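You operate a simulated robot arm through the tools that you are given. There is no shell and no other tool. Be economical: measure what you need, move in short steps, check, and stop when the job is done.

The job below is to be done with a simulated two-armed robot. You get a single attempt, and the scene is never put back.

JOB
Fetch the white dust cap and stand it on the rack end of the deck ledge. Take the red sieve on the top of the electrician's bench and put it away on the top of the sieve bench. Take the yellow brush and put it on the bench top under the tags. Turn the speed dial to 50. Pick up the fibre tag with one hand, pass it to the other hand and put it on the top of the sample cabinet. Shut the dust cover. Fetch the sample jar with the latest date from the service bench top and set it on top of the black roll of deck seal. Open the grease cover. Any order will do. Set down upright: white dust cap, sample jar.

It is judged by the outcome, as a careful person would: the job done as asked, and still so three seconds after it is handed in. It fails if anything else is knocked over, pushed out of place, dropped, spilled or broken. Lids that push on must go on centred and level and be pressed home; caps that screw on are set level and turned clockwise until they are tight.

ROBOT AND FRAMES
Two 7-joint arms with two-finger parallel grippers on one trunk, on a base that drives. Base frame: it is fixed to the floor where the robot stands at the start and does not move with it; the origin is under the middle of the robot, x ahead of it, y to its left, z up. Readings come in mm, rad, newtons and seconds.
The left shoulder is at the start at [50, 168, 1082], the right one opposite. With the tool pointing down near the work surface each hand reaches from about 200 to 660 mm from the robot's upright axis, wherever it stands, measured 20 degrees to its own side. Places, roughly: bench top under the tags [500, 0, 900]; dust cover [-9400, 3300, 1400]; fibre tag [3500, 5000, 1000]; grease cover [-6300, 2900, 800]; rack end of the deck ledge [1700, 3900, 700]; roll of deck seal (9x9x4 cm) [-14200, 3900, 900]; sample jar [-14000, 3500, 1000]; speed dial [400, 2200, 1200]; top of the sample cabinet [800, 8700, 800]; top of the sieve bench [-4300, 8700, 800]; white dust cap (4x4x8 cm) [500, -200, 900]; yellow brush (13x5x8 cm) [500, -1300, 900]. Payload 1.57 kg a hand.
The TCP of each hand is the grasp point between the finger pads, 30 mm short of the fingertips. In the tool frame z runs along the fingers and y along their closing line. Largest opening 80 mm; finger width 17, thickness 12; the body of the gripper, 40 by 82 mm, starts 80 mm behind the TCP.
Orientation is that of the tool frame in the base frame, as a unit quaternion [x, y, z, w]. With the fingers straight down and closing along the base's y, the tool's x points along the base's -x, its y along +y and its z along -z.

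CONTROLS
- The arms move only by the tool arm_command. It takes "left_plan", "right_plan" or both (then of equal length, played together; a hand with none holds still); each is a list of rows, each a list of 2 entries, a list of its own where there are three numbers: the shift along the base's x, y, z in units of 150 mm (1.0 is 150 mm), then the turn, a rotation vector about the base's x, y, z in units of 180 degrees (1.0 is 180 degrees). In form: [[[x, y, z], [ax, ay, az]], ...]. A call has 1 to 10 rows; each row is the pose to reach, as a shift and turn from the pose commanded when the call began. "left_jaw" and "right_jaw" are, for a hand that has rows, the opening, from 0 (shut) to 1 (fully open), set as the call begins (left out, the last holds). A call with a number of a shift or a turn outside -1 to 1 is refused whole. A row lasts 0.2 s, in which the tool goes at most 50 mm and 0.15 rad; a call with a longer step from one row to the next is refused whole, and so is a gripper value outside its range. A pose out of reach is approached as far as the arm can. The call stops where the force on the tool passes 40 N (or 10 N more than at its start, if that is more) or the arm is blocked; 0.2 s more then pass. Each finger travels about 45 mm/s and halts on what it meets, pressing with about 29 N; the grip force reading is that of the motor and also rises with nothing between the fingers. The clock runs only during rows and for 0.2 s after the last one: add rows that repeat a pose to give the fingers time. The reply holds the time, the measured pose of the TCP, the force on the tool along the base axes, the opening and the grip force, in the units named above and with some noise, with the torque about the TCP (base axes, N m) and any sound that the robot's microphone picked up.
- Cameras (640 x 400 px; columns grow to the right, rows downward): "scene" is now at [126.8, -17.3, 1293.8]; the picture's right is [-0.19, -0.98, 0.00], its down [-0.55, 0.11, -0.83] and it looks along [0.81, -0.16, -0.56] (base axes); focal length 267 px, centre (320, 200). "left" rides on the left gripper at [72, 7, -122] in its tool frame; the picture's right is [-0.09, 1.00, 0.00], its down [-0.84, -0.08, -0.54] and it looks along [-0.54, -0.05, 0.84] (tool axes); focal length 238 px, centre (320, 200). "right" rides on the right gripper at [72, -7, -122] in its tool frame; the picture's right is [0.09, 1.00, 0.00], its down [-0.84, 0.08, -0.54] and it looks along [-0.54, 0.05, 0.84] (tool axes); focal length 238 px, centre (320, 200). There is no depth. A picture from a camera that has moved, and an enlarged one, comes with that camera's place and axes in the base frame and with its lens.
- grab_frame(camera): a new picture of that camera. No time passes.
- slide_trunk(by): slides the trunk up (or, below 0, down) by that many mm; the arms and the scene camera ride with it, the base frame stays. It gives what a move gives, with no picture.
- drive_base(legs): drives the robot by 1 to 6 legs, each [ahead, left, turn to the left] in mm, mm and rad, along the robot's own axes; the way and the turn of a leg run together, so that a leg with both is an arc; at most 1500 mm and 3.142 rad a leg. The arms and the cameras ride along, it lands a little off, and it stops where it bumps. It gives what a move gives.
- head_to(pan, tilt): turns the head with the scene camera to pan (to the left, within 1.396 rad either way) and tilt (down, from -0.506 to 1.204), counted from straight ahead of the robot. It gives what a move gives.
- inspect(camera, box): a new picture of the part [left, top, right, bottom] of that camera's present view, enlarged. No time passes.
- hand_in(): hands the job in; it is judged then, once.

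Work in short steps. Places have to be worked out from the pictures, the camera data and where the tool is seen: move nearer, look again, correct. Check each grasp and each placing, and mend what went wrong. You have 207 turns and 190 pictures in all, those below and enlarged ones among them. Open the grippers and draw the arms clear of the work before you hand the job in, unless the task says otherwise.

The tools are called after "Call:" as name(argument=value, ...) on one line, values as JSON. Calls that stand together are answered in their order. arm_command: Moves the arms, as the interface text tells. Its arguments: {"type":"object","properties":{"left_plan":{"type":"array"},"left_jaw":{"type":"number"},"right_plan":{"type":"array"},"right_jaw":{"type":"number"}},"required":[]} The other tools are called the same way: slide_trunk (by) slides the trunk up or down; drive_base (legs) drives the base; head_to (pan, tilt) turns the head that bears the scene camera; grab_frame (camera) takes a picture; inspect (camera, box) takes an enlarged picture of a part of a camera's view; hand_in () hands the job in.

At the start:

```text
clock: 0.0
left_tcp_pos: [402.9, 75.8, 1154.4]
left_orientation: [-0.001, 1.0, -0.001, -0.001]
left_ft_force: [0.0, 0.2, 0.5]
left_ft_torque: [-0.01, 0.0, 0.0]
left_gripper_width: 79.9
left_gripper_force: 0.1
right_tcp_pos: [459.9, -303.0, 1114.6]
right_orientation: [0.001, 1.0, 0.0, -0.001]
right_ft_force: [0.1, -0.3, -1.4]
right_ft_torque: [-0.02, 0.01, 0.01]
right_gripper_width: 80.0
right_gripper_force: 0.0
trunk travel left (down, up): [-250.0, 193.0]
robot x, y, heading: [-1.0, 0.1, 0.0]
head pan, tilt: [-0.194, 0.593]
```

scene: 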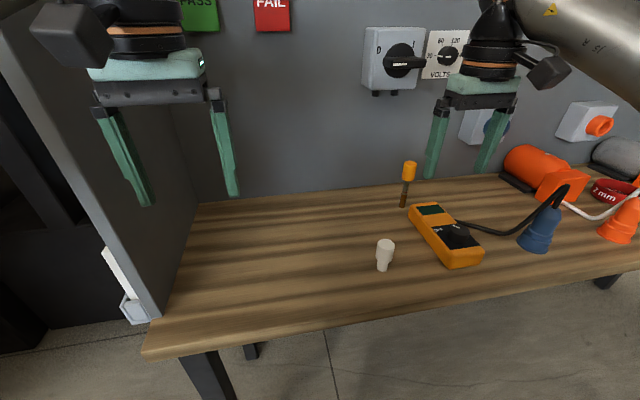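
right: 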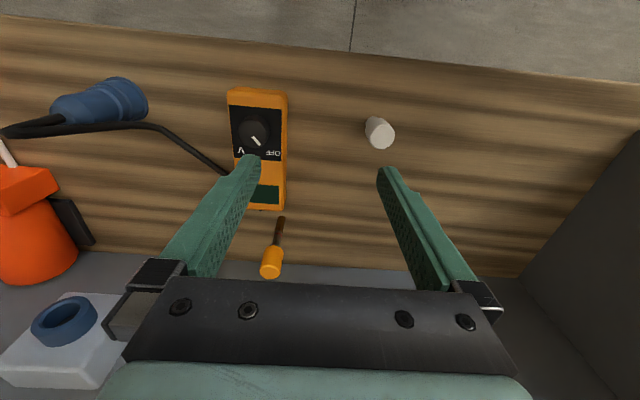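
left: 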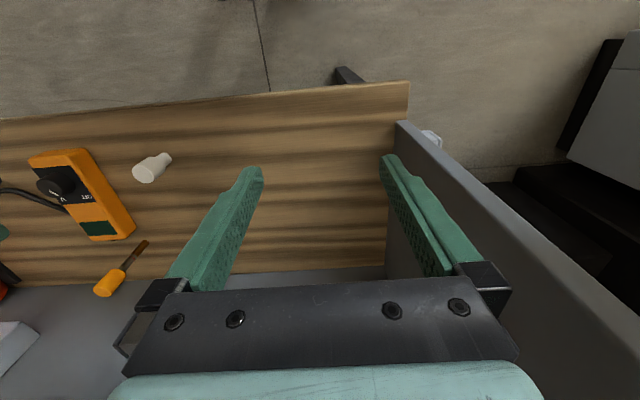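

The cap stands near [473,-219,860]; the red sieve seems to be at the right end of the bench. I look closer at the cap and turn the head right to see the rest of the bench.

Call:
inspect(camera="scene", box=[340, 140, 640, 300])

Call:
head_to(pan=-1.2, tilt=0.45)

Call:
grab_frame(camera="scene")

```text
2.13 times, centred on (490, 220) of scene
camera zoom: at [126.8, -17.3, 1293.8], right [-0.19, -0.98, 0.0], down [-0.55, 0.11, -0.83], along [0.81, -0.16, -0.56], focal length 570 px, centre (-43, 157)
```

zoom: 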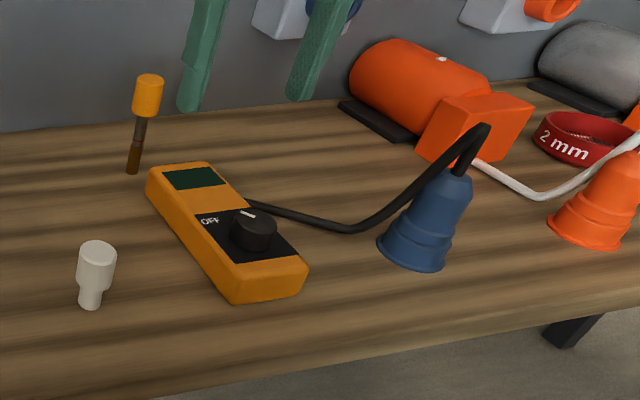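

```text
clock: 1.3
left_tcp_pos: [403.3, 76.4, 1153.2]
left_orientation: [-0.001, 1.0, 0.001, -0.001]
left_ft_force: [0.1, -0.1, -0.3]
left_ft_torque: [0.01, 0.03, -0.04]
left_gripper_width: 80.1
left_gripper_force: 0.0
right_tcp_pos: [459.2, -302.4, 1115.0]
right_orientation: [0.0, 1.0, -0.001, 0.0]
right_ft_force: [-0.9, 0.5, 0.8]
right_ft_torque: [0.03, 0.01, 0.0]
right_gripper_width: 80.1
right_gripper_force: 0.1
trunk travel left (down, up): [-250.0, 193.0]
robot x, y, heading: [1.7, -0.0, 0.003]
head pan, tilt: [-1.201, 0.45]
```

```text
185 pictures are left
camera scene: at [73.2, -85.9, 1306.7], right [-0.93, -0.36, 0.0], down [-0.16, 0.41, -0.9], along [0.33, -0.84, -0.44], focal length 267 px, centre (320, 200)
```

scene: 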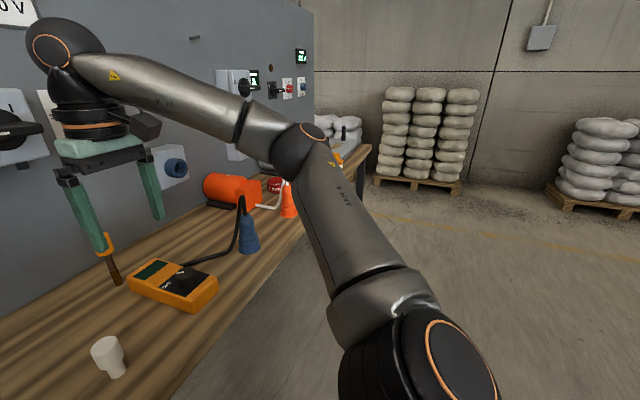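

The sieve is near [600,-970], the brush around y=-1300. I drive sideways to the right to work on brush and sieve.

Call:
drive_base(legs=[[0, -1150, 0]])

Call:
head_to(pan=-0.2, tilt=0.6)

Call:
grab_frame(camera="scene")

Call:
grab_frame(camera="right")

```text
clock: 7.0
left_tcp_pos: [406.6, -1040.8, 1153.2]
left_orientation: [-0.004, 1.0, 0.0, 0.0]
left_ft_force: [-1.1, 0.6, 0.0]
left_ft_torque: [0.01, 0.02, 0.01]
left_gripper_width: 80.0
left_gripper_force: 0.1
right_tcp_pos: [465.4, -1418.8, 1115.2]
right_orientation: [-0.004, 1.0, -0.001, 0.0]
right_ft_force: [-1.3, -0.6, 0.4]
right_ft_torque: [0.0, -0.01, 0.01]
right_gripper_width: 79.9
right_gripper_force: 0.1
trunk travel left (down, up): [-250.0, 193.0]
robot x, y, heading: [2.5, -1119.0, 0.008]
head pan, tilt: [-1.201, 0.45]
```

```text
clock: 8.3
left_tcp_pos: [407.2, -1040.4, 1153.6]
left_orientation: [-0.004, 1.0, 0.0, 0.0]
left_ft_force: [-0.6, -0.7, -0.2]
left_ft_torque: [-0.02, 0.02, 0.0]
left_gripper_width: 80.3
left_gripper_force: 0.1
right_tcp_pos: [465.5, -1418.7, 1115.2]
right_orientation: [-0.004, 1.0, 0.001, 0.0]
right_ft_force: [-0.8, 0.0, 0.3]
right_ft_torque: [-0.01, 0.0, -0.03]
right_gripper_width: 79.8
right_gripper_force: 0.0
trunk travel left (down, up): [-250.0, 193.0]
robot x, y, heading: [4.9, -1118.5, 0.008]
head pan, tilt: [-0.201, 0.6]
```

```text
184 pictures are left
camera scene: at [130.2, -1135.9, 1293.2], right [-0.19, -0.98, 0.0], down [-0.55, 0.11, -0.83], along [0.81, -0.16, -0.56], focal length 267 px, centre (320, 200)
```

scene: 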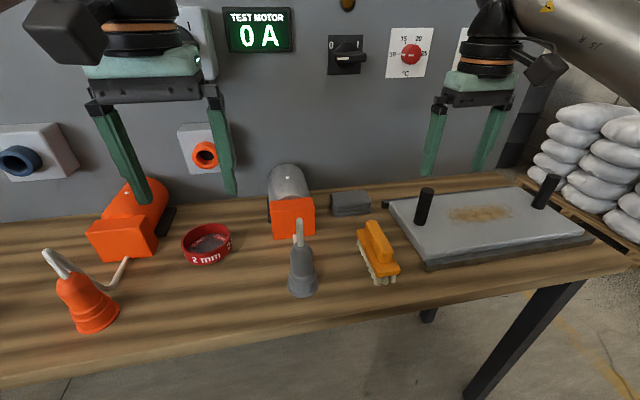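

```text
183 pictures are left
camera right: at [392.5, -1425.1, 1236.7], right [-0.1, 1.0, 0.0], down [0.84, 0.08, 0.54], along [0.54, 0.05, -0.84], focal length 238 px, centre (320, 200)
```

right: 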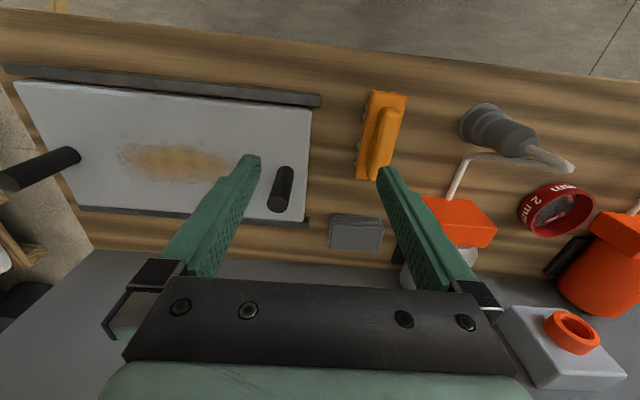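

I inspect the brush and sieve closely to find grasp features.

Call:
inspect(camera="right", box=[320, 70, 480, 200])

Call:
inspect(camera="scene", box=[160, 140, 440, 315])

```text
3.08 times, centred on (400, 135) of right
camera zoom: at [392.5, -1425.1, 1236.7], right [-0.1, 1.0, 0.0], down [0.84, 0.08, 0.54], along [0.54, 0.05, -0.84], focal length 733 px, centre (74, 400)
```

zoom: 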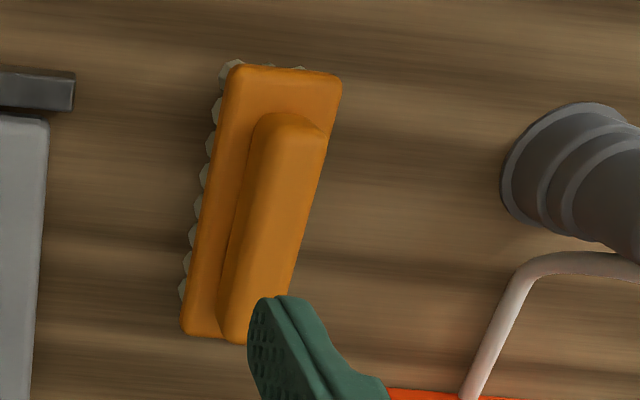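

```text
2.29 times, centred on (300, 228) of scene
camera zoom: at [130.2, -1135.9, 1293.2], right [-0.19, -0.98, 0.0], down [-0.55, 0.11, -0.83], along [0.81, -0.16, -0.56], focal length 611 px, centre (366, 137)
```

zoom: 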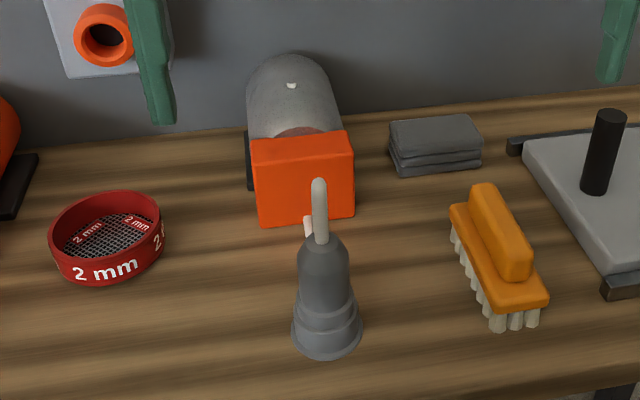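

The brush handle runs along x at y≈-1330, x≈445–540, top z≈940. I move the right hand above it and look.

Call:
arm_command(right_plan=[[[0.07, 0.3, 0], [0, 0, 0]], [[0.15, 0.59, 0], [0, 0, 0]], [[0.15, 0.59, -0.3], [0, 0, 0]], [[0.15, 0.59, -0.6], [0, 0, 0]], [[0.15, 0.59, -0.83], [0, 0, 0]]])

Call:
grab_frame(camera="right")

Call:
grab_frame(camera="scene")

```text
clock: 9.5
left_tcp_pos: [406.7, -1040.2, 1153.1]
left_orientation: [-0.004, 1.0, 0.0, 0.001]
left_ft_force: [-0.5, -0.6, 0.7]
left_ft_torque: [0.02, -0.01, -0.01]
left_gripper_width: 80.0
left_gripper_force: 0.1
right_tcp_pos: [487.7, -1334.0, 989.9]
right_orientation: [-0.002, 1.0, 0.0, 0.001]
right_ft_force: [-1.1, -0.3, 0.5]
right_ft_torque: [-0.03, -0.01, 0.01]
right_gripper_width: 80.0
right_gripper_force: 0.0
trunk travel left (down, up): [-250.0, 193.0]
robot x, y, heading: [3.4, -1121.5, 0.002]
head pan, tilt: [-0.201, 0.6]
```

```text
180 pictures are left
camera right: at [415.9, -1340.0, 1111.3], right [-0.1, 1.0, 0.0], down [0.84, 0.08, 0.54], along [0.54, 0.05, -0.84], focal length 238 px, centre (320, 200)
```

right: 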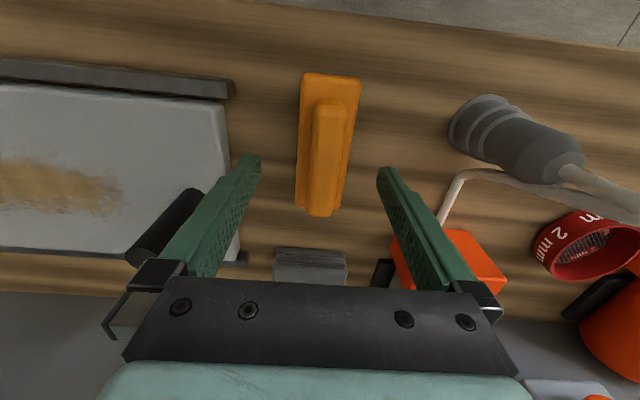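

```text
179 pictures are left
camera scene: at [130.4, -1136.0, 1293.2], right [-0.19, -0.98, 0.0], down [-0.55, 0.11, -0.82], along [0.81, -0.16, -0.57], focal length 267 px, centre (320, 200)
```

scene: 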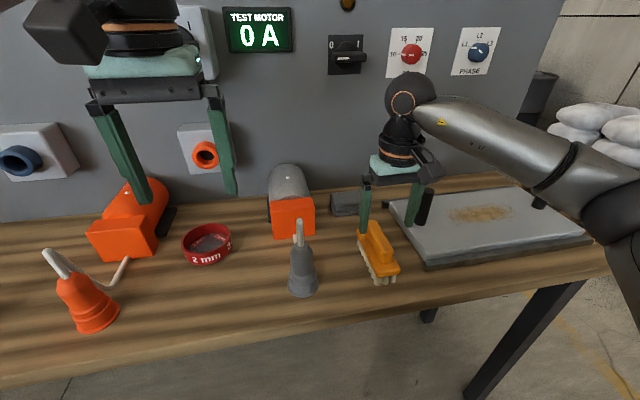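

The handle is at about y=-1327, centred. I lower to TCP z≈944 and close on the handle.

Call:
arm_command(right_plan=[[[0, 0.04, -0.15], [0, 0, 0]], [[0, 0.04, -0.3], [0, 0, 0]]])

Call:
arm_command(right_plan=[[[0, 0, 0], [0, 0, 0]], [[0, 0, 0], [0, 0, 0]], [[0, 0, 0], [0, 0, 0]], [[0, 0, 0], [0, 0, 0]], [[0, 0, 0], [0, 0, 0]]], right_jaw=0)

Call:
grab_frame(camera="right")

```text
clock: 10.1
left_tcp_pos: [406.6, -1039.4, 1153.1]
left_orientation: [-0.005, 1.0, 0.0, 0.0]
left_ft_force: [0.0, 0.6, -0.3]
left_ft_torque: [0.0, -0.01, -0.01]
left_gripper_width: 80.0
left_gripper_force: 0.0
right_tcp_pos: [488.3, -1328.2, 944.0]
right_orientation: [-0.004, 1.0, 0.0, 0.001]
right_ft_force: [0.0, 0.1, 0.3]
right_ft_torque: [0.01, 0.02, -0.01]
right_gripper_width: 80.3
right_gripper_force: 0.1
trunk travel left (down, up): [-250.0, 193.0]
robot x, y, heading: [6.1, -1118.2, 0.008]
head pan, tilt: [-0.201, 0.6]
```

```text
clock: 11.3
left_tcp_pos: [407.5, -1041.6, 1153.4]
left_orientation: [-0.004, 1.0, 0.0, 0.0]
left_ft_force: [-0.1, -1.2, 0.2]
left_ft_torque: [-0.01, 0.0, -0.05]
left_gripper_width: 79.9
left_gripper_force: 0.0
right_tcp_pos: [487.7, -1326.7, 943.9]
right_orientation: [-0.004, 1.0, 0.0, 0.001]
right_ft_force: [0.1, -0.8, -0.5]
right_ft_torque: [-0.03, 0.01, -0.01]
right_gripper_width: 25.6
right_gripper_force: 29.2
trunk travel left (down, up): [-250.0, 193.0]
robot x, y, heading: [-1.7, -1118.9, 0.003]
head pan, tilt: [-0.201, 0.6]
```

```text
178 pictures are left
camera right: at [415.7, -1333.7, 1065.8], right [-0.1, 1.0, 0.0], down [0.84, 0.08, 0.54], along [0.54, 0.05, -0.84], focal length 238 px, centre (320, 200)
```

right: 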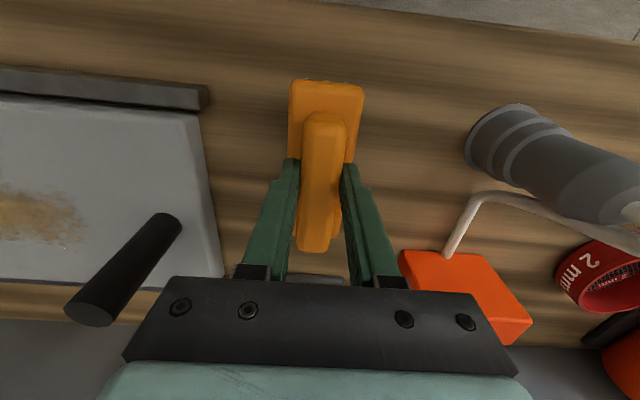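

Gripped at 25.6 mm. I lift the brush 150 mm and bring the left hand above the sieve rim's right side for a look.

Call:
arm_command(right_plan=[[[0, 0, 0.3], [0, 0, 0]], [[0, 0, 0.6], [0, 0, 0]], [[0, 0, 0.9], [0, 0, 0]], [[0, 0, 1.0], [0, 0, 0]], [[0, 0, 1.0], [0, 0, 0]]], left_plan=[[[0.3, 0.1, 0], [0, 0, 0]], [[0.6, 0.1, 0], [0, 0, 0]], [[0.9, 0.1, 0], [0, 0, 0]], [[0.95, 0.1, -0.3], [0, 0, 0]], [[0.95, 0.1, -0.6], [0, 0, 0]]])

Call:
grab_frame(camera="left")

Call:
grab_frame(camera="scene")

```text
clock: 12.5
left_tcp_pos: [550.5, -1024.1, 1059.9]
left_orientation: [-0.004, 1.0, 0.0, 0.001]
left_ft_force: [1.1, 0.4, -0.5]
left_ft_torque: [0.02, -0.03, -0.01]
left_gripper_width: 80.3
left_gripper_force: 0.0
left hand out of reach, approached as far as the arm can: row 3
right_tcp_pos: [487.3, -1327.7, 1094.2]
right_orientation: [-0.003, 1.0, 0.0, 0.0]
right_ft_force: [0.7, 0.7, -1.8]
right_ft_torque: [0.03, 0.03, -0.05]
right_gripper_width: 25.3
right_gripper_force: 28.6
trunk travel left (down, up): [-250.0, 193.0]
robot x, y, heading: [5.1, -1118.6, 0.004]
head pan, tilt: [-0.201, 0.6]
```

```text
177 pictures are left
camera left: at [478.4, -1017.4, 1181.2], right [0.08, 1.0, 0.0], down [0.84, -0.07, 0.54], along [0.54, -0.05, -0.84], focal length 238 px, centre (320, 200)
```

left: 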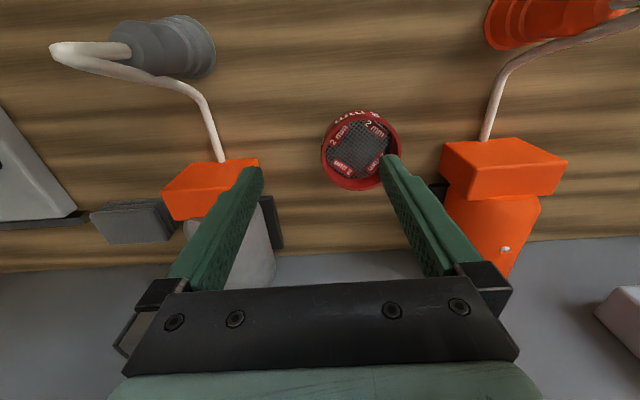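

```text
176 pictures are left
camera scene: at [130.5, -1135.6, 1293.2], right [-0.19, -0.98, 0.0], down [-0.55, 0.11, -0.82], along [0.81, -0.16, -0.57], focal length 267 px, centre (320, 200)
```

scene: 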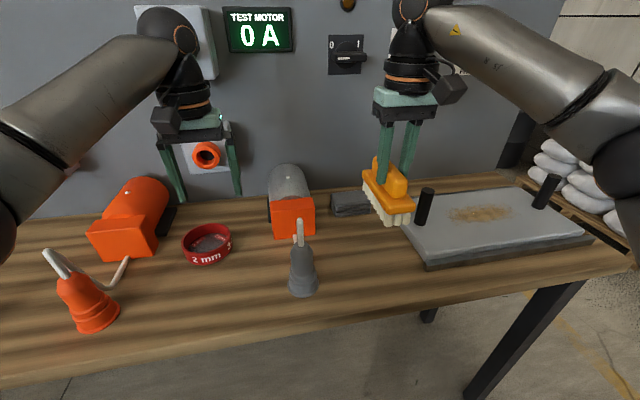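

Sieve centre ≈[589,-977], radius ≈49, rim top ≈z 892. I move to above its right rim with the jaw half open and look again.

Call:
arm_command(left_plan=[[[0.15, -0.01, -0.2], [0, 0, 0]], [[0.257, -0.01, -0.45], [0, 0, 0]], [[0.257, -0.01, -0.72], [0, 0, 0]], [[0.257, -0.01, -0.72], [0, 0, 0]]], left_jaw=0.5)

Call:
grab_frame(camera="left")

```text
clock: 13.5
left_tcp_pos: [588.2, -1027.1, 953.9]
left_orientation: [-0.005, 1.0, -0.001, 0.0]
left_ft_force: [-1.5, -0.1, 0.1]
left_ft_torque: [0.0, 0.0, -0.01]
left_gripper_width: 40.2
left_gripper_force: 0.1
right_tcp_pos: [487.4, -1327.6, 1094.8]
right_orientation: [-0.004, 1.0, 0.001, 0.001]
right_ft_force: [-0.4, 0.1, -1.4]
right_ft_torque: [0.02, 0.02, 0.02]
right_gripper_width: 25.4
right_gripper_force: 28.8
trunk travel left (down, up): [-250.0, 193.0]
robot x, y, heading: [3.9, -1119.8, 0.002]
head pan, tilt: [-0.201, 0.6]
```

```text
175 pictures are left
camera left: at [515.1, -1019.3, 1075.6], right [0.08, 1.0, 0.0], down [0.84, -0.07, 0.54], along [0.54, -0.05, -0.84], focal length 238 px, centre (320, 200)
```

left: 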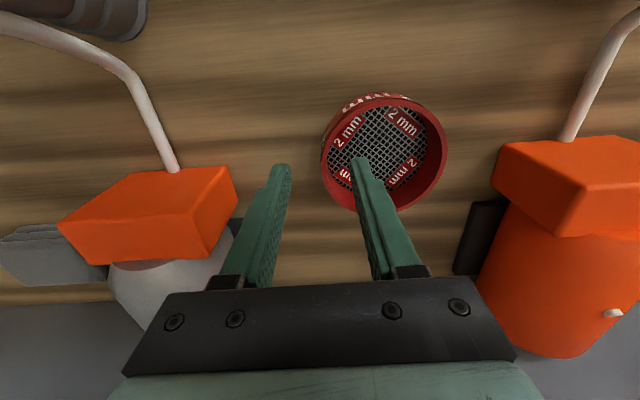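

Rim wall at y≈-1022. I shift +4 mm in y, +4 in x, go down to z≈903 and close.

Call:
arm_command(left_plan=[[[0.03, 0.03, -0.15], [0, 0, 0]], [[0.03, 0.03, -0.34], [0, 0, 0]], [[0.03, 0.03, -0.34], [0, 0, 0]]])

Call:
arm_command(left_plan=[[[0, 0, 0], [0, 0, 0]], [[0, 0, 0], [0, 0, 0]], [[0, 0, 0], [0, 0, 0]], [[0, 0, 0], [0, 0, 0]], [[0, 0, 0], [0, 0, 0]]], left_jaw=0)

Call:
grab_frame(camera="left")

```text
clock: 14.3
left_tcp_pos: [592.9, -1022.2, 904.9]
left_orientation: [-0.004, 1.0, 0.0, 0.0]
left_ft_force: [0.2, -0.4, -0.3]
left_ft_torque: [0.03, 0.01, -0.01]
left_gripper_width: 40.0
left_gripper_force: 0.1
right_tcp_pos: [486.7, -1327.5, 1093.3]
right_orientation: [-0.003, 1.0, 0.0, 0.0]
right_ft_force: [-0.8, 0.2, -0.8]
right_ft_torque: [-0.04, 0.04, 0.02]
right_gripper_width: 25.2
right_gripper_force: 28.5
trunk travel left (down, up): [-250.0, 193.0]
robot x, y, heading: [3.7, -1117.6, 0.004]
head pan, tilt: [-0.201, 0.6]
```

```text
clock: 15.5
left_tcp_pos: [592.4, -1023.2, 905.5]
left_orientation: [-0.003, 1.0, 0.0, 0.0]
left_ft_force: [0.3, 0.0, -0.5]
left_ft_torque: [0.02, 0.0, -0.04]
left_gripper_width: 3.3
left_gripper_force: 24.1
right_tcp_pos: [487.2, -1328.6, 1093.8]
right_orientation: [-0.003, 1.0, -0.001, 0.0]
right_ft_force: [0.8, 0.2, -0.5]
right_ft_torque: [0.02, 0.02, -0.03]
right_gripper_width: 25.2
right_gripper_force: 28.9
trunk travel left (down, up): [-250.0, 193.0]
robot x, y, heading: [0.5, -1118.0, 0.005]
head pan, tilt: [-0.201, 0.6]
```

```text
174 pictures are left
camera left: at [519.2, -1015.0, 1026.9], right [0.08, 1.0, 0.0], down [0.84, -0.07, 0.54], along [0.54, -0.05, -0.84], focal length 238 px, centre (320, 200)
```

left: 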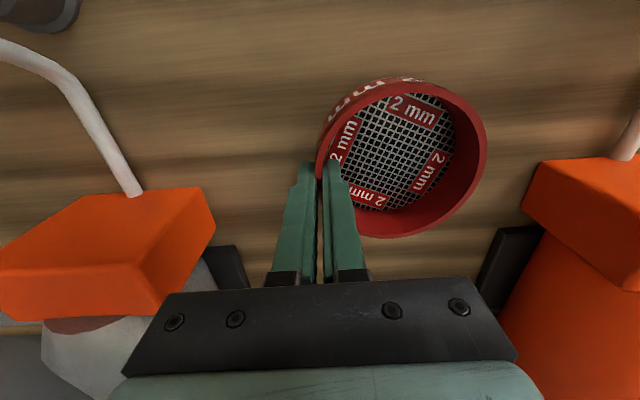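

The rim is gripped (3.3 mm). I lift and check.

Call:
arm_command(left_plan=[[[0, 0, 0.25], [0, 0, 0]], [[0, 0, 0.5], [0, 0, 0]], [[-0.25, 0, 0.75], [0, 0, 0]], [[-0.5, 0, 1.0], [0, 0, 0]], [[-0.8, 0, 1.0], [0, 0, 0]], [[-1.0, 0, 1.0], [0, 0, 0]], [[-1.0, 0, 1.0], [0, 0, 0]]])

Call:
grab_frame(camera="scene")

```text
refused: row 3 steps farther than a row can; nothing moved
```

```text
173 pictures are left
camera scene: at [130.4, -1135.9, 1293.2], right [-0.19, -0.98, 0.0], down [-0.55, 0.11, -0.82], along [0.81, -0.16, -0.57], focal length 267 px, centre (320, 200)
```

scene: 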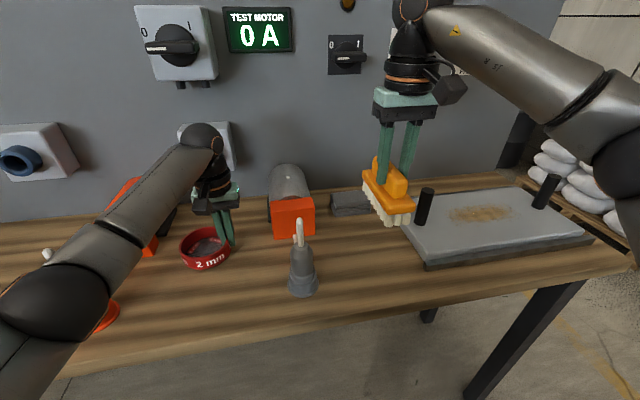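

The step was too long (diagonal); I lift with smaller steps.

Call:
arm_command(left_plan=[[[0, 0, 0.25], [0, 0, 0]], [[0, 0, 0.5], [0, 0, 0]], [[-0.2, 0, 0.7], [0, 0, 0]], [[-0.4, 0, 0.9], [0, 0, 0]], [[-0.68, 0, 1.0], [0, 0, 0]], [[-0.95, 0, 1.0], [0, 0, 0]], [[-1.0, 0, 1.0], [0, 0, 0]]])

Call:
grab_frame(camera="scene")

```text
clock: 17.1
left_tcp_pos: [440.4, -1020.4, 1055.1]
left_orientation: [-0.005, 1.0, 0.0, 0.0]
left_ft_force: [-0.5, -0.4, -1.3]
left_ft_torque: [-0.07, 0.01, 0.03]
left_gripper_width: 3.0
left_gripper_force: 24.1
right_tcp_pos: [488.0, -1326.6, 1093.0]
right_orientation: [-0.003, 1.0, 0.001, 0.0]
right_ft_force: [0.4, -0.4, -2.0]
right_ft_torque: [-0.04, 0.05, 0.0]
right_gripper_width: 25.4
right_gripper_force: 28.6
trunk travel left (down, up): [-250.0, 193.0]
robot x, y, heading: [2.6, -1122.7, 0.004]
head pan, tilt: [-0.201, 0.6]
```

```text
172 pictures are left
camera scene: at [130.4, -1135.9, 1293.2], right [-0.19, -0.98, 0.0], down [-0.55, 0.11, -0.82], along [0.81, -0.16, -0.57], focal length 267 px, centre (320, 200)
```

scene: 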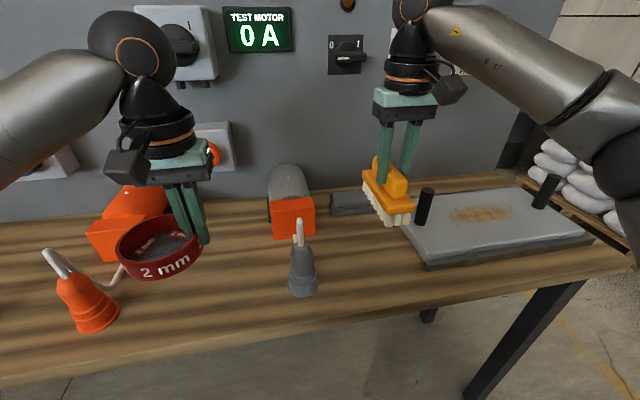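

Both held firmly. To clear the standing cables I raise the trunk 120 mm and draw the left hand back, then drive left.

Call:
slide_trunk(by=120)

Call:
arm_command(left_plan=[[[-0.3, 0, 0], [0, 0, 0]], [[-0.6, 0, 0], [0, 0, 0]], [[-0.9, 0, 0], [0, 0, 0]], [[-1, 0, 0], [0, 0, 0]], [[-1, 0, 0], [0, 0, 0]]])

Call:
drive_base(legs=[[0, 1030, 0]])

Call:
grab_frame(camera="scene")

Call:
grab_frame(camera="right")

```text
clock: 18.6
left_tcp_pos: [441.5, -1020.9, 1174.5]
left_orientation: [-0.004, 1.0, 0.0, 0.0]
left_ft_force: [0.4, 0.6, -2.6]
left_ft_torque: [-0.07, 0.01, -0.01]
left_gripper_width: 3.1
left_gripper_force: 24.6
right_tcp_pos: [488.2, -1326.8, 1213.2]
right_orientation: [-0.003, 1.0, 0.0, -0.001]
right_ft_force: [1.0, -0.4, -1.2]
right_ft_torque: [-0.01, 0.02, 0.03]
right_gripper_width: 25.3
right_gripper_force: 29.3
trunk travel left (down, up): [-370.0, 73.0]
robot x, y, heading: [0.2, -1118.5, 0.009]
head pan, tilt: [-0.201, 0.6]
```

```text
clock: 19.8
left_tcp_pos: [290.8, -1021.5, 1175.9]
left_orientation: [-0.005, 1.0, 0.001, -0.001]
left_ft_force: [0.4, 0.9, -1.3]
left_ft_torque: [-0.06, -0.02, -0.01]
left_gripper_width: 2.7
left_gripper_force: 24.6
right_tcp_pos: [486.7, -1326.9, 1214.3]
right_orientation: [-0.003, 1.0, 0.0, 0.0]
right_ft_force: [0.8, -0.8, -0.5]
right_ft_torque: [-0.02, 0.06, 0.02]
right_gripper_width: 25.5
right_gripper_force: 29.3
trunk travel left (down, up): [-370.0, 73.0]
robot x, y, heading: [7.4, -1116.8, 0.008]
head pan, tilt: [-0.201, 0.6]
```

```text
clock: 25.2
left_tcp_pos: [305.7, 17.1, 1175.9]
left_orientation: [0.013, 1.0, 0.0, 0.0]
left_ft_force: [-0.5, 0.4, -1.3]
left_ft_torque: [-0.05, -0.02, 0.0]
left_gripper_width: 3.0
left_gripper_force: 23.2
right_tcp_pos: [491.6, -294.3, 1214.9]
right_orientation: [0.014, 1.0, 0.0, 0.0]
right_ft_force: [0.4, 0.5, -0.7]
right_ft_torque: [0.0, 0.04, -0.01]
right_gripper_width: 25.3
right_gripper_force: 29.1
trunk travel left (down, up): [-370.0, 73.0]
robot x, y, heading: [15.6, -72.5, -0.023]
head pan, tilt: [-0.201, 0.6]
```

```text
171 pictures are left
camera scene: at [141.0, -90.9, 1413.2], right [-0.23, -0.97, 0.0], down [-0.55, 0.13, -0.82], along [0.8, -0.19, -0.57], focal length 267 px, centre (320, 200)
```

scene: 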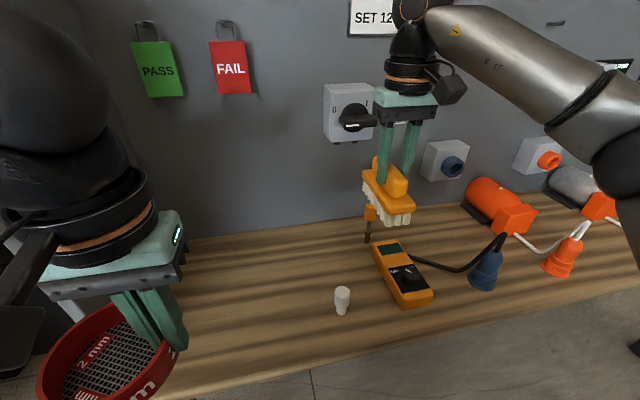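

```text
170 pictures are left
camera right: at [418.5, -298.5, 1336.0], right [-0.06, 1.0, 0.0], down [0.84, 0.05, 0.54], along [0.54, 0.03, -0.84], focal length 238 px, centre (320, 200)
```

right: 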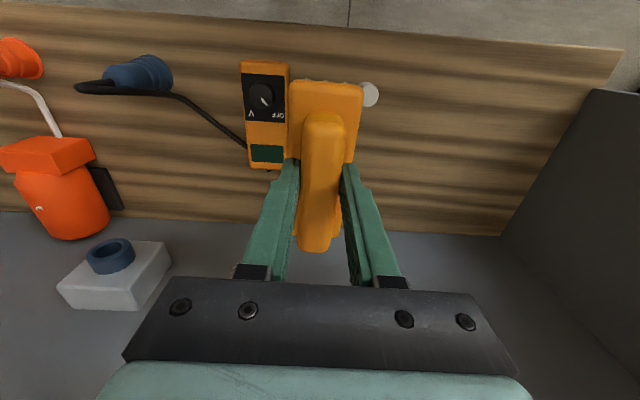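

Tags are at y≈58 and −59, so under them is about [515,0]. I carry the brush over at height.

Call:
arm_command(right_plan=[[[0.05, 0.3, 0], [0, 0, 0]], [[0.1, 0.6, 0], [0, 0, 0]], [[0.15, 0.9, 0], [0, 0, 0]], [[0.17, 1.0, -0.25], [0, 0, 0]], [[0.17, 1.0, -0.55], [0, 0, 0]]])

Call:
arm_command(right_plan=[[[0, 0.3, 0], [0, 0, 0]], [[0, 0.6, 0], [0, 0, 0]], [[0, 0.9, 0], [0, 0, 0]], [[0, 0.96, -0.25], [0, 0, 0]], [[0, 0.96, -0.5], [0, 0, 0]], [[0, 0.96, -0.8], [0, 0, 0]], [[0, 0.96, -1.0], [0, 0, 0]]])

Call:
grab_frame(camera="scene")

```text
clock: 26.4
left_tcp_pos: [305.2, 16.9, 1174.9]
left_orientation: [0.013, 1.0, 0.0, 0.0]
left_ft_force: [-0.3, 0.4, -1.0]
left_ft_torque: [-0.06, -0.01, 0.0]
left_gripper_width: 3.2
left_gripper_force: 24.5
right_tcp_pos: [518.2, -147.0, 1130.5]
right_orientation: [0.014, 1.0, 0.0, 0.0]
right_ft_force: [-0.5, 0.9, -1.3]
right_ft_torque: [0.01, -0.01, -0.01]
right_gripper_width: 25.4
right_gripper_force: 29.1
trunk travel left (down, up): [-370.0, 73.0]
robot x, y, heading: [18.5, -72.3, -0.021]
head pan, tilt: [-0.201, 0.6]
```

```text
clock: 28.0
left_tcp_pos: [306.0, 18.5, 1175.1]
left_orientation: [0.014, 1.0, 0.0, -0.001]
left_ft_force: [0.1, -0.8, -0.8]
left_ft_torque: [-0.1, 0.01, 0.0]
left_gripper_width: 3.0
left_gripper_force: 23.8
right_tcp_pos: [516.4, -1.7, 979.7]
right_orientation: [0.014, 1.0, 0.0, 0.001]
right_ft_force: [0.0, 0.3, -0.7]
right_ft_torque: [-0.03, -0.01, -0.02]
right_gripper_width: 25.5
right_gripper_force: 29.2
trunk travel left (down, up): [-370.0, 73.0]
robot x, y, heading: [10.4, -68.3, -0.029]
head pan, tilt: [-0.201, 0.6]
```

```text
169 pictures are left
camera scene: at [141.1, -90.9, 1413.2], right [-0.23, -0.97, 0.0], down [-0.55, 0.13, -0.82], along [0.8, -0.19, -0.57], focal length 267 px, centre (320, 200)
```

scene: 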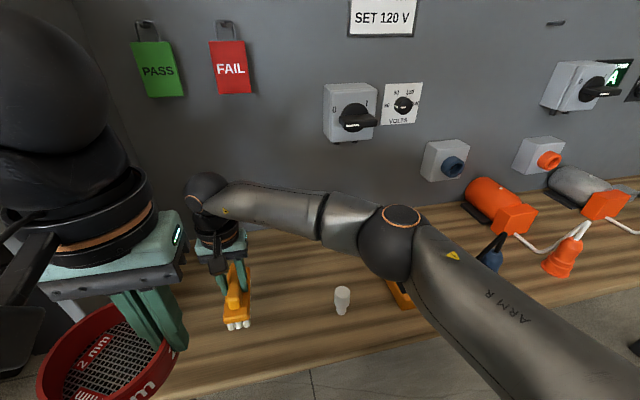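

Clear. I lower the last 35 mm with care.

Call:
arm_command(right_plan=[[[0, 0, -0.12], [0, 0, 0]], [[0, 0, -0.2], [0, 0, 0]], [[0, 0, -0.235], [0, 0, 0]], [[0, 0, -0.235], [0, 0, 0]]])

Call:
grab_frame(camera="right")

```text
clock: 29.0
left_tcp_pos: [305.5, 18.9, 1175.7]
left_orientation: [0.013, 1.0, 0.0, 0.0]
left_ft_force: [0.4, -0.2, -1.3]
left_ft_torque: [-0.04, 0.0, -0.01]
left_gripper_width: 3.1
left_gripper_force: 24.4
right_tcp_pos: [516.3, -1.0, 945.7]
right_orientation: [0.014, 1.0, 0.0, 0.0]
right_ft_force: [0.3, 0.4, -1.6]
right_ft_torque: [-0.01, -0.02, 0.03]
right_gripper_width: 25.2
right_gripper_force: 29.1
trunk travel left (down, up): [-370.0, 73.0]
robot x, y, heading: [15.3, -69.8, -0.024]
head pan, tilt: [-0.201, 0.6]
```

```text
168 pictures are left
camera right: at [443.8, -5.1, 1068.2], right [-0.06, 1.0, 0.0], down [0.84, 0.05, 0.54], along [0.54, 0.03, -0.84], focal length 238 px, centre (320, 200)
```

right: 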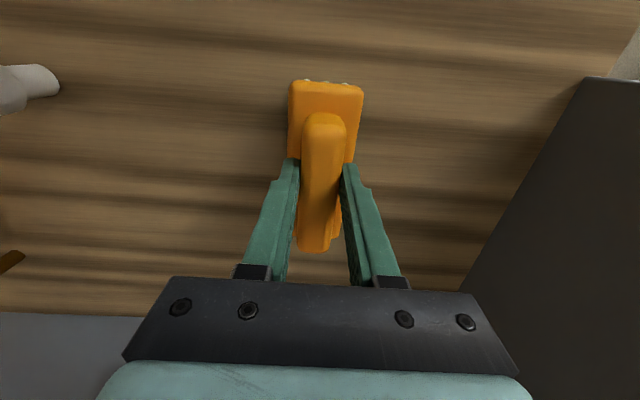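

Near contact; a few more tiny steps down until it bears on the table.

Call:
arm_command(right_plan=[[[0, 0, -0.007], [0, 0, 0]], [[0, 0, -0.014], [0, 0, 0]], [[0, 0, -0.018], [0, 0, 0]]])

Call:
arm_command(right_plan=[[[0, 0, 0], [0, 0, 0]], [[0, 0, 0], [0, 0, 0]], [[0, 0, 0], [0, 0, 0]], [[0, 0, 0.2], [0, 0, 0]], [[0, 0, 0.5], [0, 0, 0]], [[0, 0, 0.8], [0, 0, 0]], [[0, 0, 1.0], [0, 0, 0]]], right_jaw=0.8)

Call:
grab_frame(camera="right")

```text
clock: 29.8
left_tcp_pos: [304.7, 17.7, 1175.9]
left_orientation: [0.013, 1.0, 0.0, 0.001]
left_ft_force: [-0.6, 0.3, -1.7]
left_ft_torque: [-0.07, 0.01, -0.02]
left_gripper_width: 2.8
left_gripper_force: 24.6
right_tcp_pos: [515.9, 0.1, 943.3]
right_orientation: [0.014, 1.0, 0.0, 0.0]
right_ft_force: [-0.2, -0.1, -0.7]
right_ft_torque: [-0.02, -0.1, -0.05]
right_gripper_width: 25.5
right_gripper_force: 29.2
trunk travel left (down, up): [-370.0, 73.0]
robot x, y, heading: [17.2, -71.3, -0.029]
head pan, tilt: [-0.201, 0.6]
```

```text
clock: 31.4
left_tcp_pos: [304.7, 17.2, 1176.5]
left_orientation: [0.013, 1.0, 0.001, -0.001]
left_ft_force: [0.2, 0.1, -1.6]
left_ft_torque: [-0.06, 0.0, 0.0]
left_gripper_width: 3.1
left_gripper_force: 24.4
right_tcp_pos: [513.8, -0.4, 1094.2]
right_orientation: [0.013, 1.0, 0.0, 0.001]
right_ft_force: [-0.2, 0.3, -0.7]
right_ft_torque: [-0.02, 0.0, 0.02]
right_gripper_width: 64.2
right_gripper_force: 0.1
trunk travel left (down, up): [-370.0, 73.0]
robot x, y, heading: [15.3, -73.3, -0.029]
head pan, tilt: [-0.201, 0.6]
```

```text
167 pictures are left
camera right: at [441.5, -5.2, 1215.9], right [-0.06, 1.0, 0.0], down [0.84, 0.05, 0.54], along [0.54, 0.04, -0.84], focal length 238 px, centre (320, 200)
```

right: 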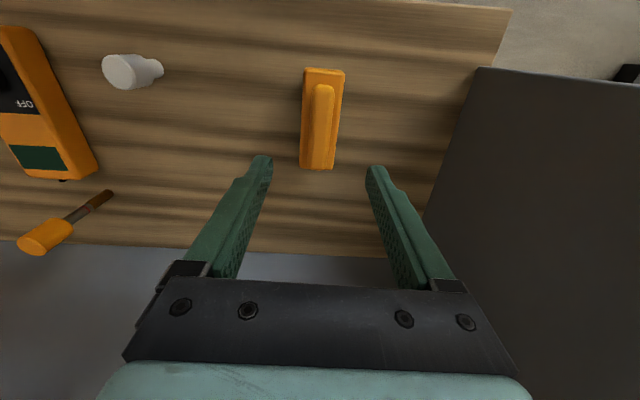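

Brush is placed upright under the tags. Cap is at ≈[476,-210]; I move the right hand above it.

Call:
arm_command(right_plan=[[[-0.07, -0.3, 0], [0, 0, 0]], [[-0.14, -0.6, 0], [0, 0, 0]], [[-0.2, -0.9, 0], [0, 0, 0]], [[-0.25, -1.0, 0], [0, 0, 0]]], right_jaw=1)

Call:
arm_command(right_plan=[[[0, -0.3, 0], [0, 0, 0]], [[0, -0.4, -0.25], [0, 0, 0]], [[0, -0.4, -0.55], [0, 0, 0]], [[0, -0.4, -0.75], [0, 0, 0]]])

Call:
grab_frame(camera="right")

```text
clock: 32.4
left_tcp_pos: [305.7, 17.6, 1175.7]
left_orientation: [0.013, 1.0, 0.0, 0.0]
left_ft_force: [0.6, -0.3, -0.6]
left_ft_torque: [-0.06, -0.06, 0.02]
left_gripper_width: 2.8
left_gripper_force: 24.4
right_tcp_pos: [479.2, -149.7, 1095.9]
right_orientation: [0.013, 1.0, 0.001, 0.0]
right_ft_force: [-0.1, -0.9, -0.4]
right_ft_torque: [0.03, 0.01, 0.03]
right_gripper_width: 80.2
right_gripper_force: 0.0
trunk travel left (down, up): [-370.0, 73.0]
robot x, y, heading: [16.1, -71.4, -0.025]
head pan, tilt: [-0.201, 0.6]
```

```text
clock: 33.4
left_tcp_pos: [305.4, 16.9, 1176.2]
left_orientation: [0.014, 1.0, 0.0, 0.0]
left_ft_force: [-1.3, -0.2, -1.1]
left_ft_torque: [-0.05, 0.02, 0.01]
left_gripper_width: 3.1
left_gripper_force: 24.4
right_tcp_pos: [475.4, -213.7, 980.5]
right_orientation: [0.014, 1.0, 0.0, -0.001]
right_ft_force: [0.3, 0.3, -0.2]
right_ft_torque: [-0.05, 0.01, -0.01]
right_gripper_width: 80.3
right_gripper_force: 0.1
trunk travel left (down, up): [-370.0, 73.0]
robot x, y, heading: [13.6, -69.4, -0.026]
head pan, tilt: [-0.201, 0.6]
```

```text
166 pictures are left
camera right: at [403.7, -216.4, 1101.8], right [-0.06, 1.0, 0.0], down [0.84, 0.05, 0.54], along [0.54, 0.03, -0.84], focal length 238 px, centre (320, 200)
```

right: 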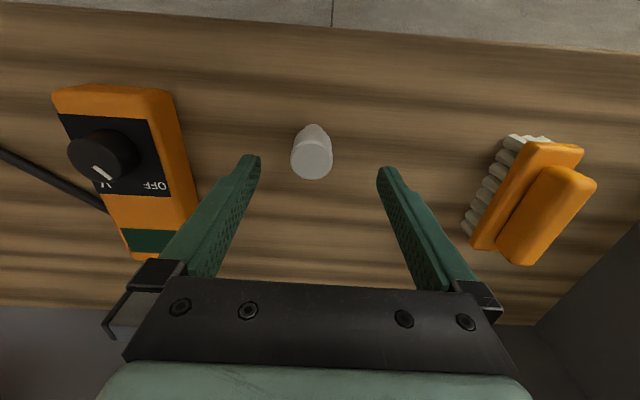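

Cap is centred at ≈[474,-218]. I descend to z≈917 and close.

Call:
arm_command(right_plan=[[[-0.01, -0.032, -0.2], [0, 0, 0]], [[-0.01, -0.032, -0.42], [0, 0, 0]], [[-0.01, -0.032, -0.42], [0, 0, 0]]])

Call:
arm_command(right_plan=[[[0, 0, 0], [0, 0, 0]], [[0, 0, 0], [0, 0, 0]], [[0, 0, 0], [0, 0, 0]], [[0, 0, 0], [0, 0, 0]], [[0, 0, 0], [0, 0, 0]]], right_jaw=0)

Call:
arm_command(right_plan=[[[0, 0, 0.25], [0, 0, 0]], [[0, 0, 0.55], [0, 0, 0]], [[0, 0, 0.85], [0, 0, 0]], [[-0.2, 0, 1.0], [0, 0, 0]], [[-0.5, 0, 1.0], [0, 0, 0]], [[-0.8, 0, 1.0], [0, 0, 0]], [[-1, 0, 1.0], [0, 0, 0]]])

Call:
grab_frame(camera="right")

Call:
grab_frame(camera="scene")

```text
clock: 34.2
left_tcp_pos: [306.5, 18.4, 1175.0]
left_orientation: [0.013, 1.0, 0.0, 0.0]
left_ft_force: [0.2, 0.2, -1.3]
left_ft_torque: [-0.07, -0.04, 0.0]
left_gripper_width: 2.9
left_gripper_force: 23.4
right_tcp_pos: [473.3, -214.8, 915.8]
right_orientation: [0.014, 1.0, -0.001, 0.001]
right_ft_force: [0.2, 0.1, 0.8]
right_ft_torque: [0.03, -0.02, 0.0]
right_gripper_width: 80.0
right_gripper_force: 0.0
trunk travel left (down, up): [-370.0, 73.0]
robot x, y, heading: [14.6, -69.4, -0.029]
head pan, tilt: [-0.201, 0.6]
```

```text
clock: 35.4
left_tcp_pos: [305.5, 18.2, 1176.3]
left_orientation: [0.014, 1.0, 0.001, 0.0]
left_ft_force: [-0.2, -0.1, -1.5]
left_ft_torque: [-0.04, 0.0, 0.0]
left_gripper_width: 3.0
left_gripper_force: 24.7
right_tcp_pos: [473.5, -213.7, 916.9]
right_orientation: [0.014, 1.0, 0.0, 0.0]
right_ft_force: [1.2, 1.0, 1.1]
right_ft_torque: [0.08, -0.01, 0.04]
right_gripper_width: 32.6
right_gripper_force: 29.4
trunk travel left (down, up): [-370.0, 73.0]
robot x, y, heading: [15.5, -71.4, -0.028]
head pan, tilt: [-0.201, 0.6]
```

```text
clock: 37.0
left_tcp_pos: [304.6, 17.2, 1174.7]
left_orientation: [0.014, 1.0, 0.0, 0.0]
left_ft_force: [-0.9, 0.3, -1.2]
left_ft_torque: [-0.06, 0.0, 0.0]
left_gripper_width: 2.9
left_gripper_force: 23.6
right_tcp_pos: [326.9, -212.5, 1068.4]
right_orientation: [0.015, 1.0, 0.0, 0.0]
right_ft_force: [0.2, 0.0, 0.1]
right_ft_torque: [-0.03, -0.03, 0.03]
right_gripper_width: 32.5
right_gripper_force: 28.6
trunk travel left (down, up): [-370.0, 73.0]
robot x, y, heading: [15.5, -69.6, -0.03]
head pan, tilt: [-0.201, 0.6]
```

```text
165 pictures are left
camera right: at [254.7, -216.2, 1189.9], right [-0.06, 1.0, 0.0], down [0.84, 0.05, 0.54], along [0.54, 0.03, -0.84], focal length 238 px, centre (320, 200)
```

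right: 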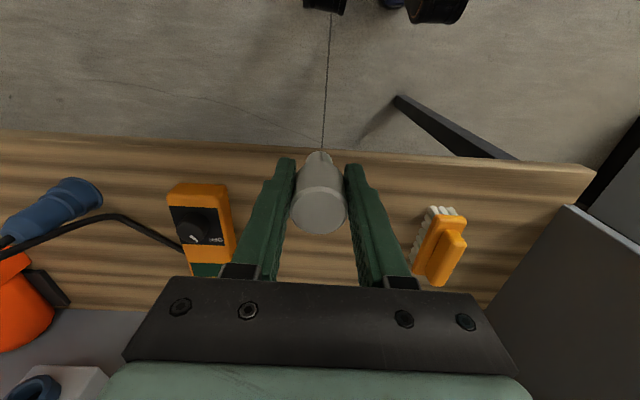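

```text
164 pictures are left
camera scene: at [140.7, -91.1, 1413.2], right [-0.23, -0.97, 0.0], down [-0.55, 0.13, -0.83], along [0.8, -0.19, -0.56], focal length 267 px, centre (320, 200)
```

scene: 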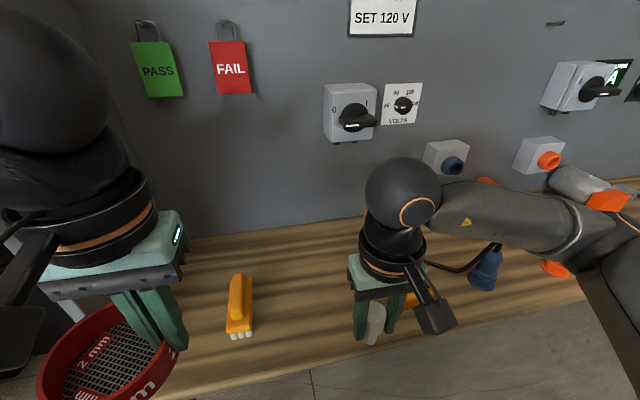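

Cap is in the right hand (bottom 57 mm below TCP). I back off from the bench and look toward the left.

Call:
drive_base(legs=[[-600, 0, 0]])

Call:
head_to(pan=1.0, tilt=0.15)

Call:
grab_frame(camera="scene")

```text
clock: 40.4
left_tcp_pos: [-293.9, 34.0, 1175.8]
left_orientation: [0.009, 1.0, 0.0, 0.0]
left_ft_force: [-0.3, -0.5, -1.2]
left_ft_torque: [-0.07, -0.02, 0.01]
left_gripper_width: 2.8
left_gripper_force: 24.1
right_tcp_pos: [-269.5, -196.0, 1067.4]
right_orientation: [0.011, 1.0, 0.0, 0.001]
right_ft_force: [0.3, 0.5, 0.0]
right_ft_torque: [-0.02, 0.02, -0.01]
right_gripper_width: 32.4
right_gripper_force: 29.2
trunk travel left (down, up): [-370.0, 73.0]
robot x, y, heading: [-585.6, -54.0, -0.026]
head pan, tilt: [-0.201, 0.6]
```

```text
clock: 41.8
left_tcp_pos: [-292.9, 35.4, 1175.8]
left_orientation: [0.01, 1.0, 0.0, 0.0]
left_ft_force: [-0.2, 0.6, -1.1]
left_ft_torque: [-0.04, -0.01, 0.0]
left_gripper_width: 3.1
left_gripper_force: 23.8
right_tcp_pos: [-268.9, -194.3, 1066.2]
right_orientation: [0.011, 1.0, 0.0, 0.0]
right_ft_force: [0.0, 0.3, -1.2]
right_ft_torque: [0.0, 0.0, 0.03]
right_gripper_width: 32.6
right_gripper_force: 29.2
trunk travel left (down, up): [-370.0, 73.0]
robot x, y, heading: [-582.2, -53.3, -0.02]
head pan, tilt: [1.0, 0.15]
```

```text
163 pictures are left
camera scene: at [-491.3, 20.8, 1454.6], right [0.83, -0.56, 0.0], down [-0.08, -0.12, -0.99], along [0.55, 0.82, -0.15], focal length 267 px, centre (320, 200)
```

scene: 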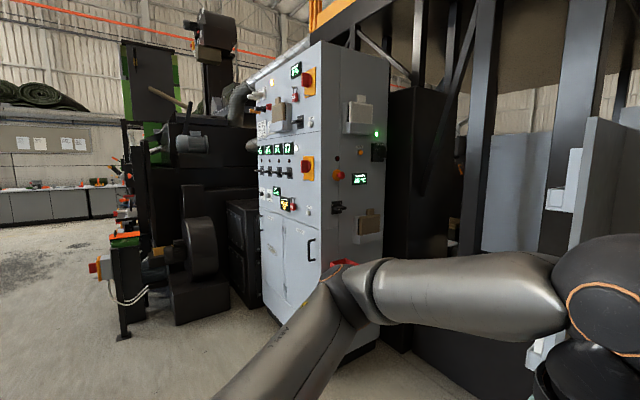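

The control cabinet with dials stands around y≈2000–2400; a stand with an orange cover stands near [-700,2640]. I drive left to y≈1900 and look.

Call:
drive_base(legs=[[0, 1000, 0.02], [50, 900, 0]])

Call:
head_to(pan=0.25, tilt=0.15)

Call:
grab_frame(camera="scene")

```text
clock: 51.4
left_tcp_pos: [-212.6, 1960.0, 1176.2]
left_orientation: [0.008, 1.0, -0.001, 0.0]
left_ft_force: [0.1, 0.6, -0.7]
left_ft_torque: [-0.1, 0.0, 0.0]
left_gripper_width: 3.1
left_gripper_force: 24.2
right_tcp_pos: [-188.1, 1729.7, 1068.4]
right_orientation: [0.008, 1.0, 0.0, 0.0]
right_ft_force: [-0.3, -0.7, -0.5]
right_ft_torque: [0.03, 0.01, 0.0]
right_gripper_width: 32.7
right_gripper_force: 28.9
trunk travel left (down, up): [-370.0, 73.0]
robot x, y, heading: [-502.6, 1865.8, -0.016]
head pan, tilt: [1.0, 0.15]
```

```text
clock: 52.5
left_tcp_pos: [-213.5, 1959.1, 1174.9]
left_orientation: [0.008, 1.0, 0.0, 0.0]
left_ft_force: [0.4, -1.0, -2.0]
left_ft_torque: [-0.11, 0.02, 0.01]
left_gripper_width: 2.9
left_gripper_force: 23.9
right_tcp_pos: [-187.6, 1729.4, 1067.5]
right_orientation: [0.009, 1.0, 0.0, 0.0]
right_ft_force: [-0.1, 0.2, -0.1]
right_ft_torque: [0.0, -0.02, 0.0]
right_gripper_width: 32.5
right_gripper_force: 28.9
trunk travel left (down, up): [-370.0, 73.0]
robot x, y, heading: [-507.0, 1868.8, -0.016]
head pan, tilt: [0.25, 0.15]
```

```text
162 pictures are left
camera scene: at [-372.3, 1889.5, 1454.7], right [0.23, -0.97, 0.0], down [-0.15, -0.03, -0.99], along [0.96, 0.23, -0.15], focal length 267 px, centre (320, 200)
```

scene: 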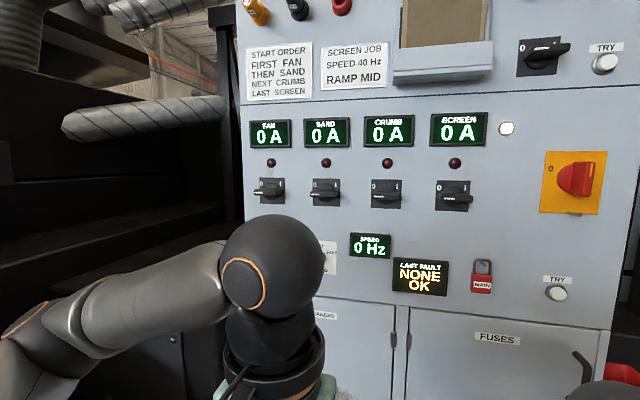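

The dial is likely left of the SPEED display, hidden by my hand. I'll deliver the cap first; I back off and go further left to see the way to the ledge.

Call:
drive_base(legs=[[-1200, 0, 0.016], [0, 1500, 0], [0, 1300, 0]])

Call:
head_to(pan=0.0, tilt=0.1)

Call:
grab_frame(camera="scene")

```text
clock: 71.7
left_tcp_pos: [-1356.4, 4755.9, 1175.0]
left_orientation: [0.019, 1.0, 0.0, 0.0]
left_ft_force: [0.1, 0.4, -1.8]
left_ft_torque: [-0.1, -0.04, 0.04]
left_gripper_width: 2.9
left_gripper_force: 24.2
right_tcp_pos: [-1336.2, 4526.5, 1067.7]
right_orientation: [0.021, 1.0, 0.0, 0.001]
right_ft_force: [0.2, 0.9, -1.0]
right_ft_torque: [0.04, 0.0, 0.01]
right_gripper_width: 32.4
right_gripper_force: 28.1
trunk travel left (down, up): [-370.0, 73.0]
robot x, y, heading: [-1647.1, 4670.3, -0.038]
head pan, tilt: [0.25, 0.15]
```

```text
clock: 72.4
left_tcp_pos: [-1356.4, 4755.5, 1175.6]
left_orientation: [0.019, 1.0, 0.0, 0.0]
left_ft_force: [-0.1, 0.4, -0.7]
left_ft_torque: [-0.09, -0.04, 0.0]
left_gripper_width: 3.2
left_gripper_force: 24.6
right_tcp_pos: [-1335.0, 4525.1, 1067.8]
right_orientation: [0.02, 1.0, 0.0, 0.001]
right_ft_force: [-0.1, 0.0, 1.0]
right_ft_torque: [0.01, 0.01, -0.03]
right_gripper_width: 32.1
right_gripper_force: 29.4
trunk travel left (down, up): [-370.0, 73.0]
robot x, y, heading: [-1650.3, 4672.8, -0.032]
head pan, tilt: [0.0, 0.099]
```

```text
161 pictures are left
camera scene: at [-1514.9, 4666.7, 1459.3], right [-0.04, -1.0, 0.0], down [-0.1, 0.0, -0.99], along [0.99, -0.04, -0.1], focal length 267 px, centre (320, 200)
```

scene: 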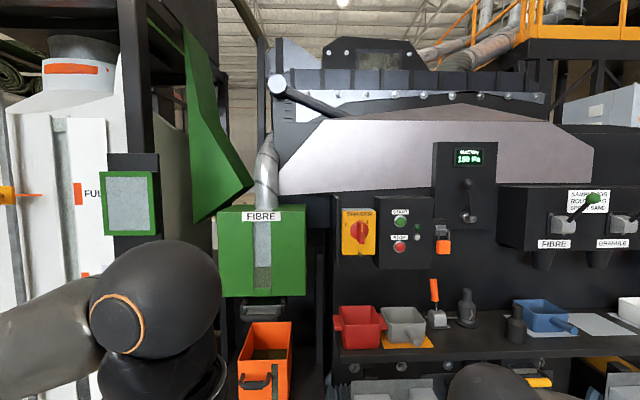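

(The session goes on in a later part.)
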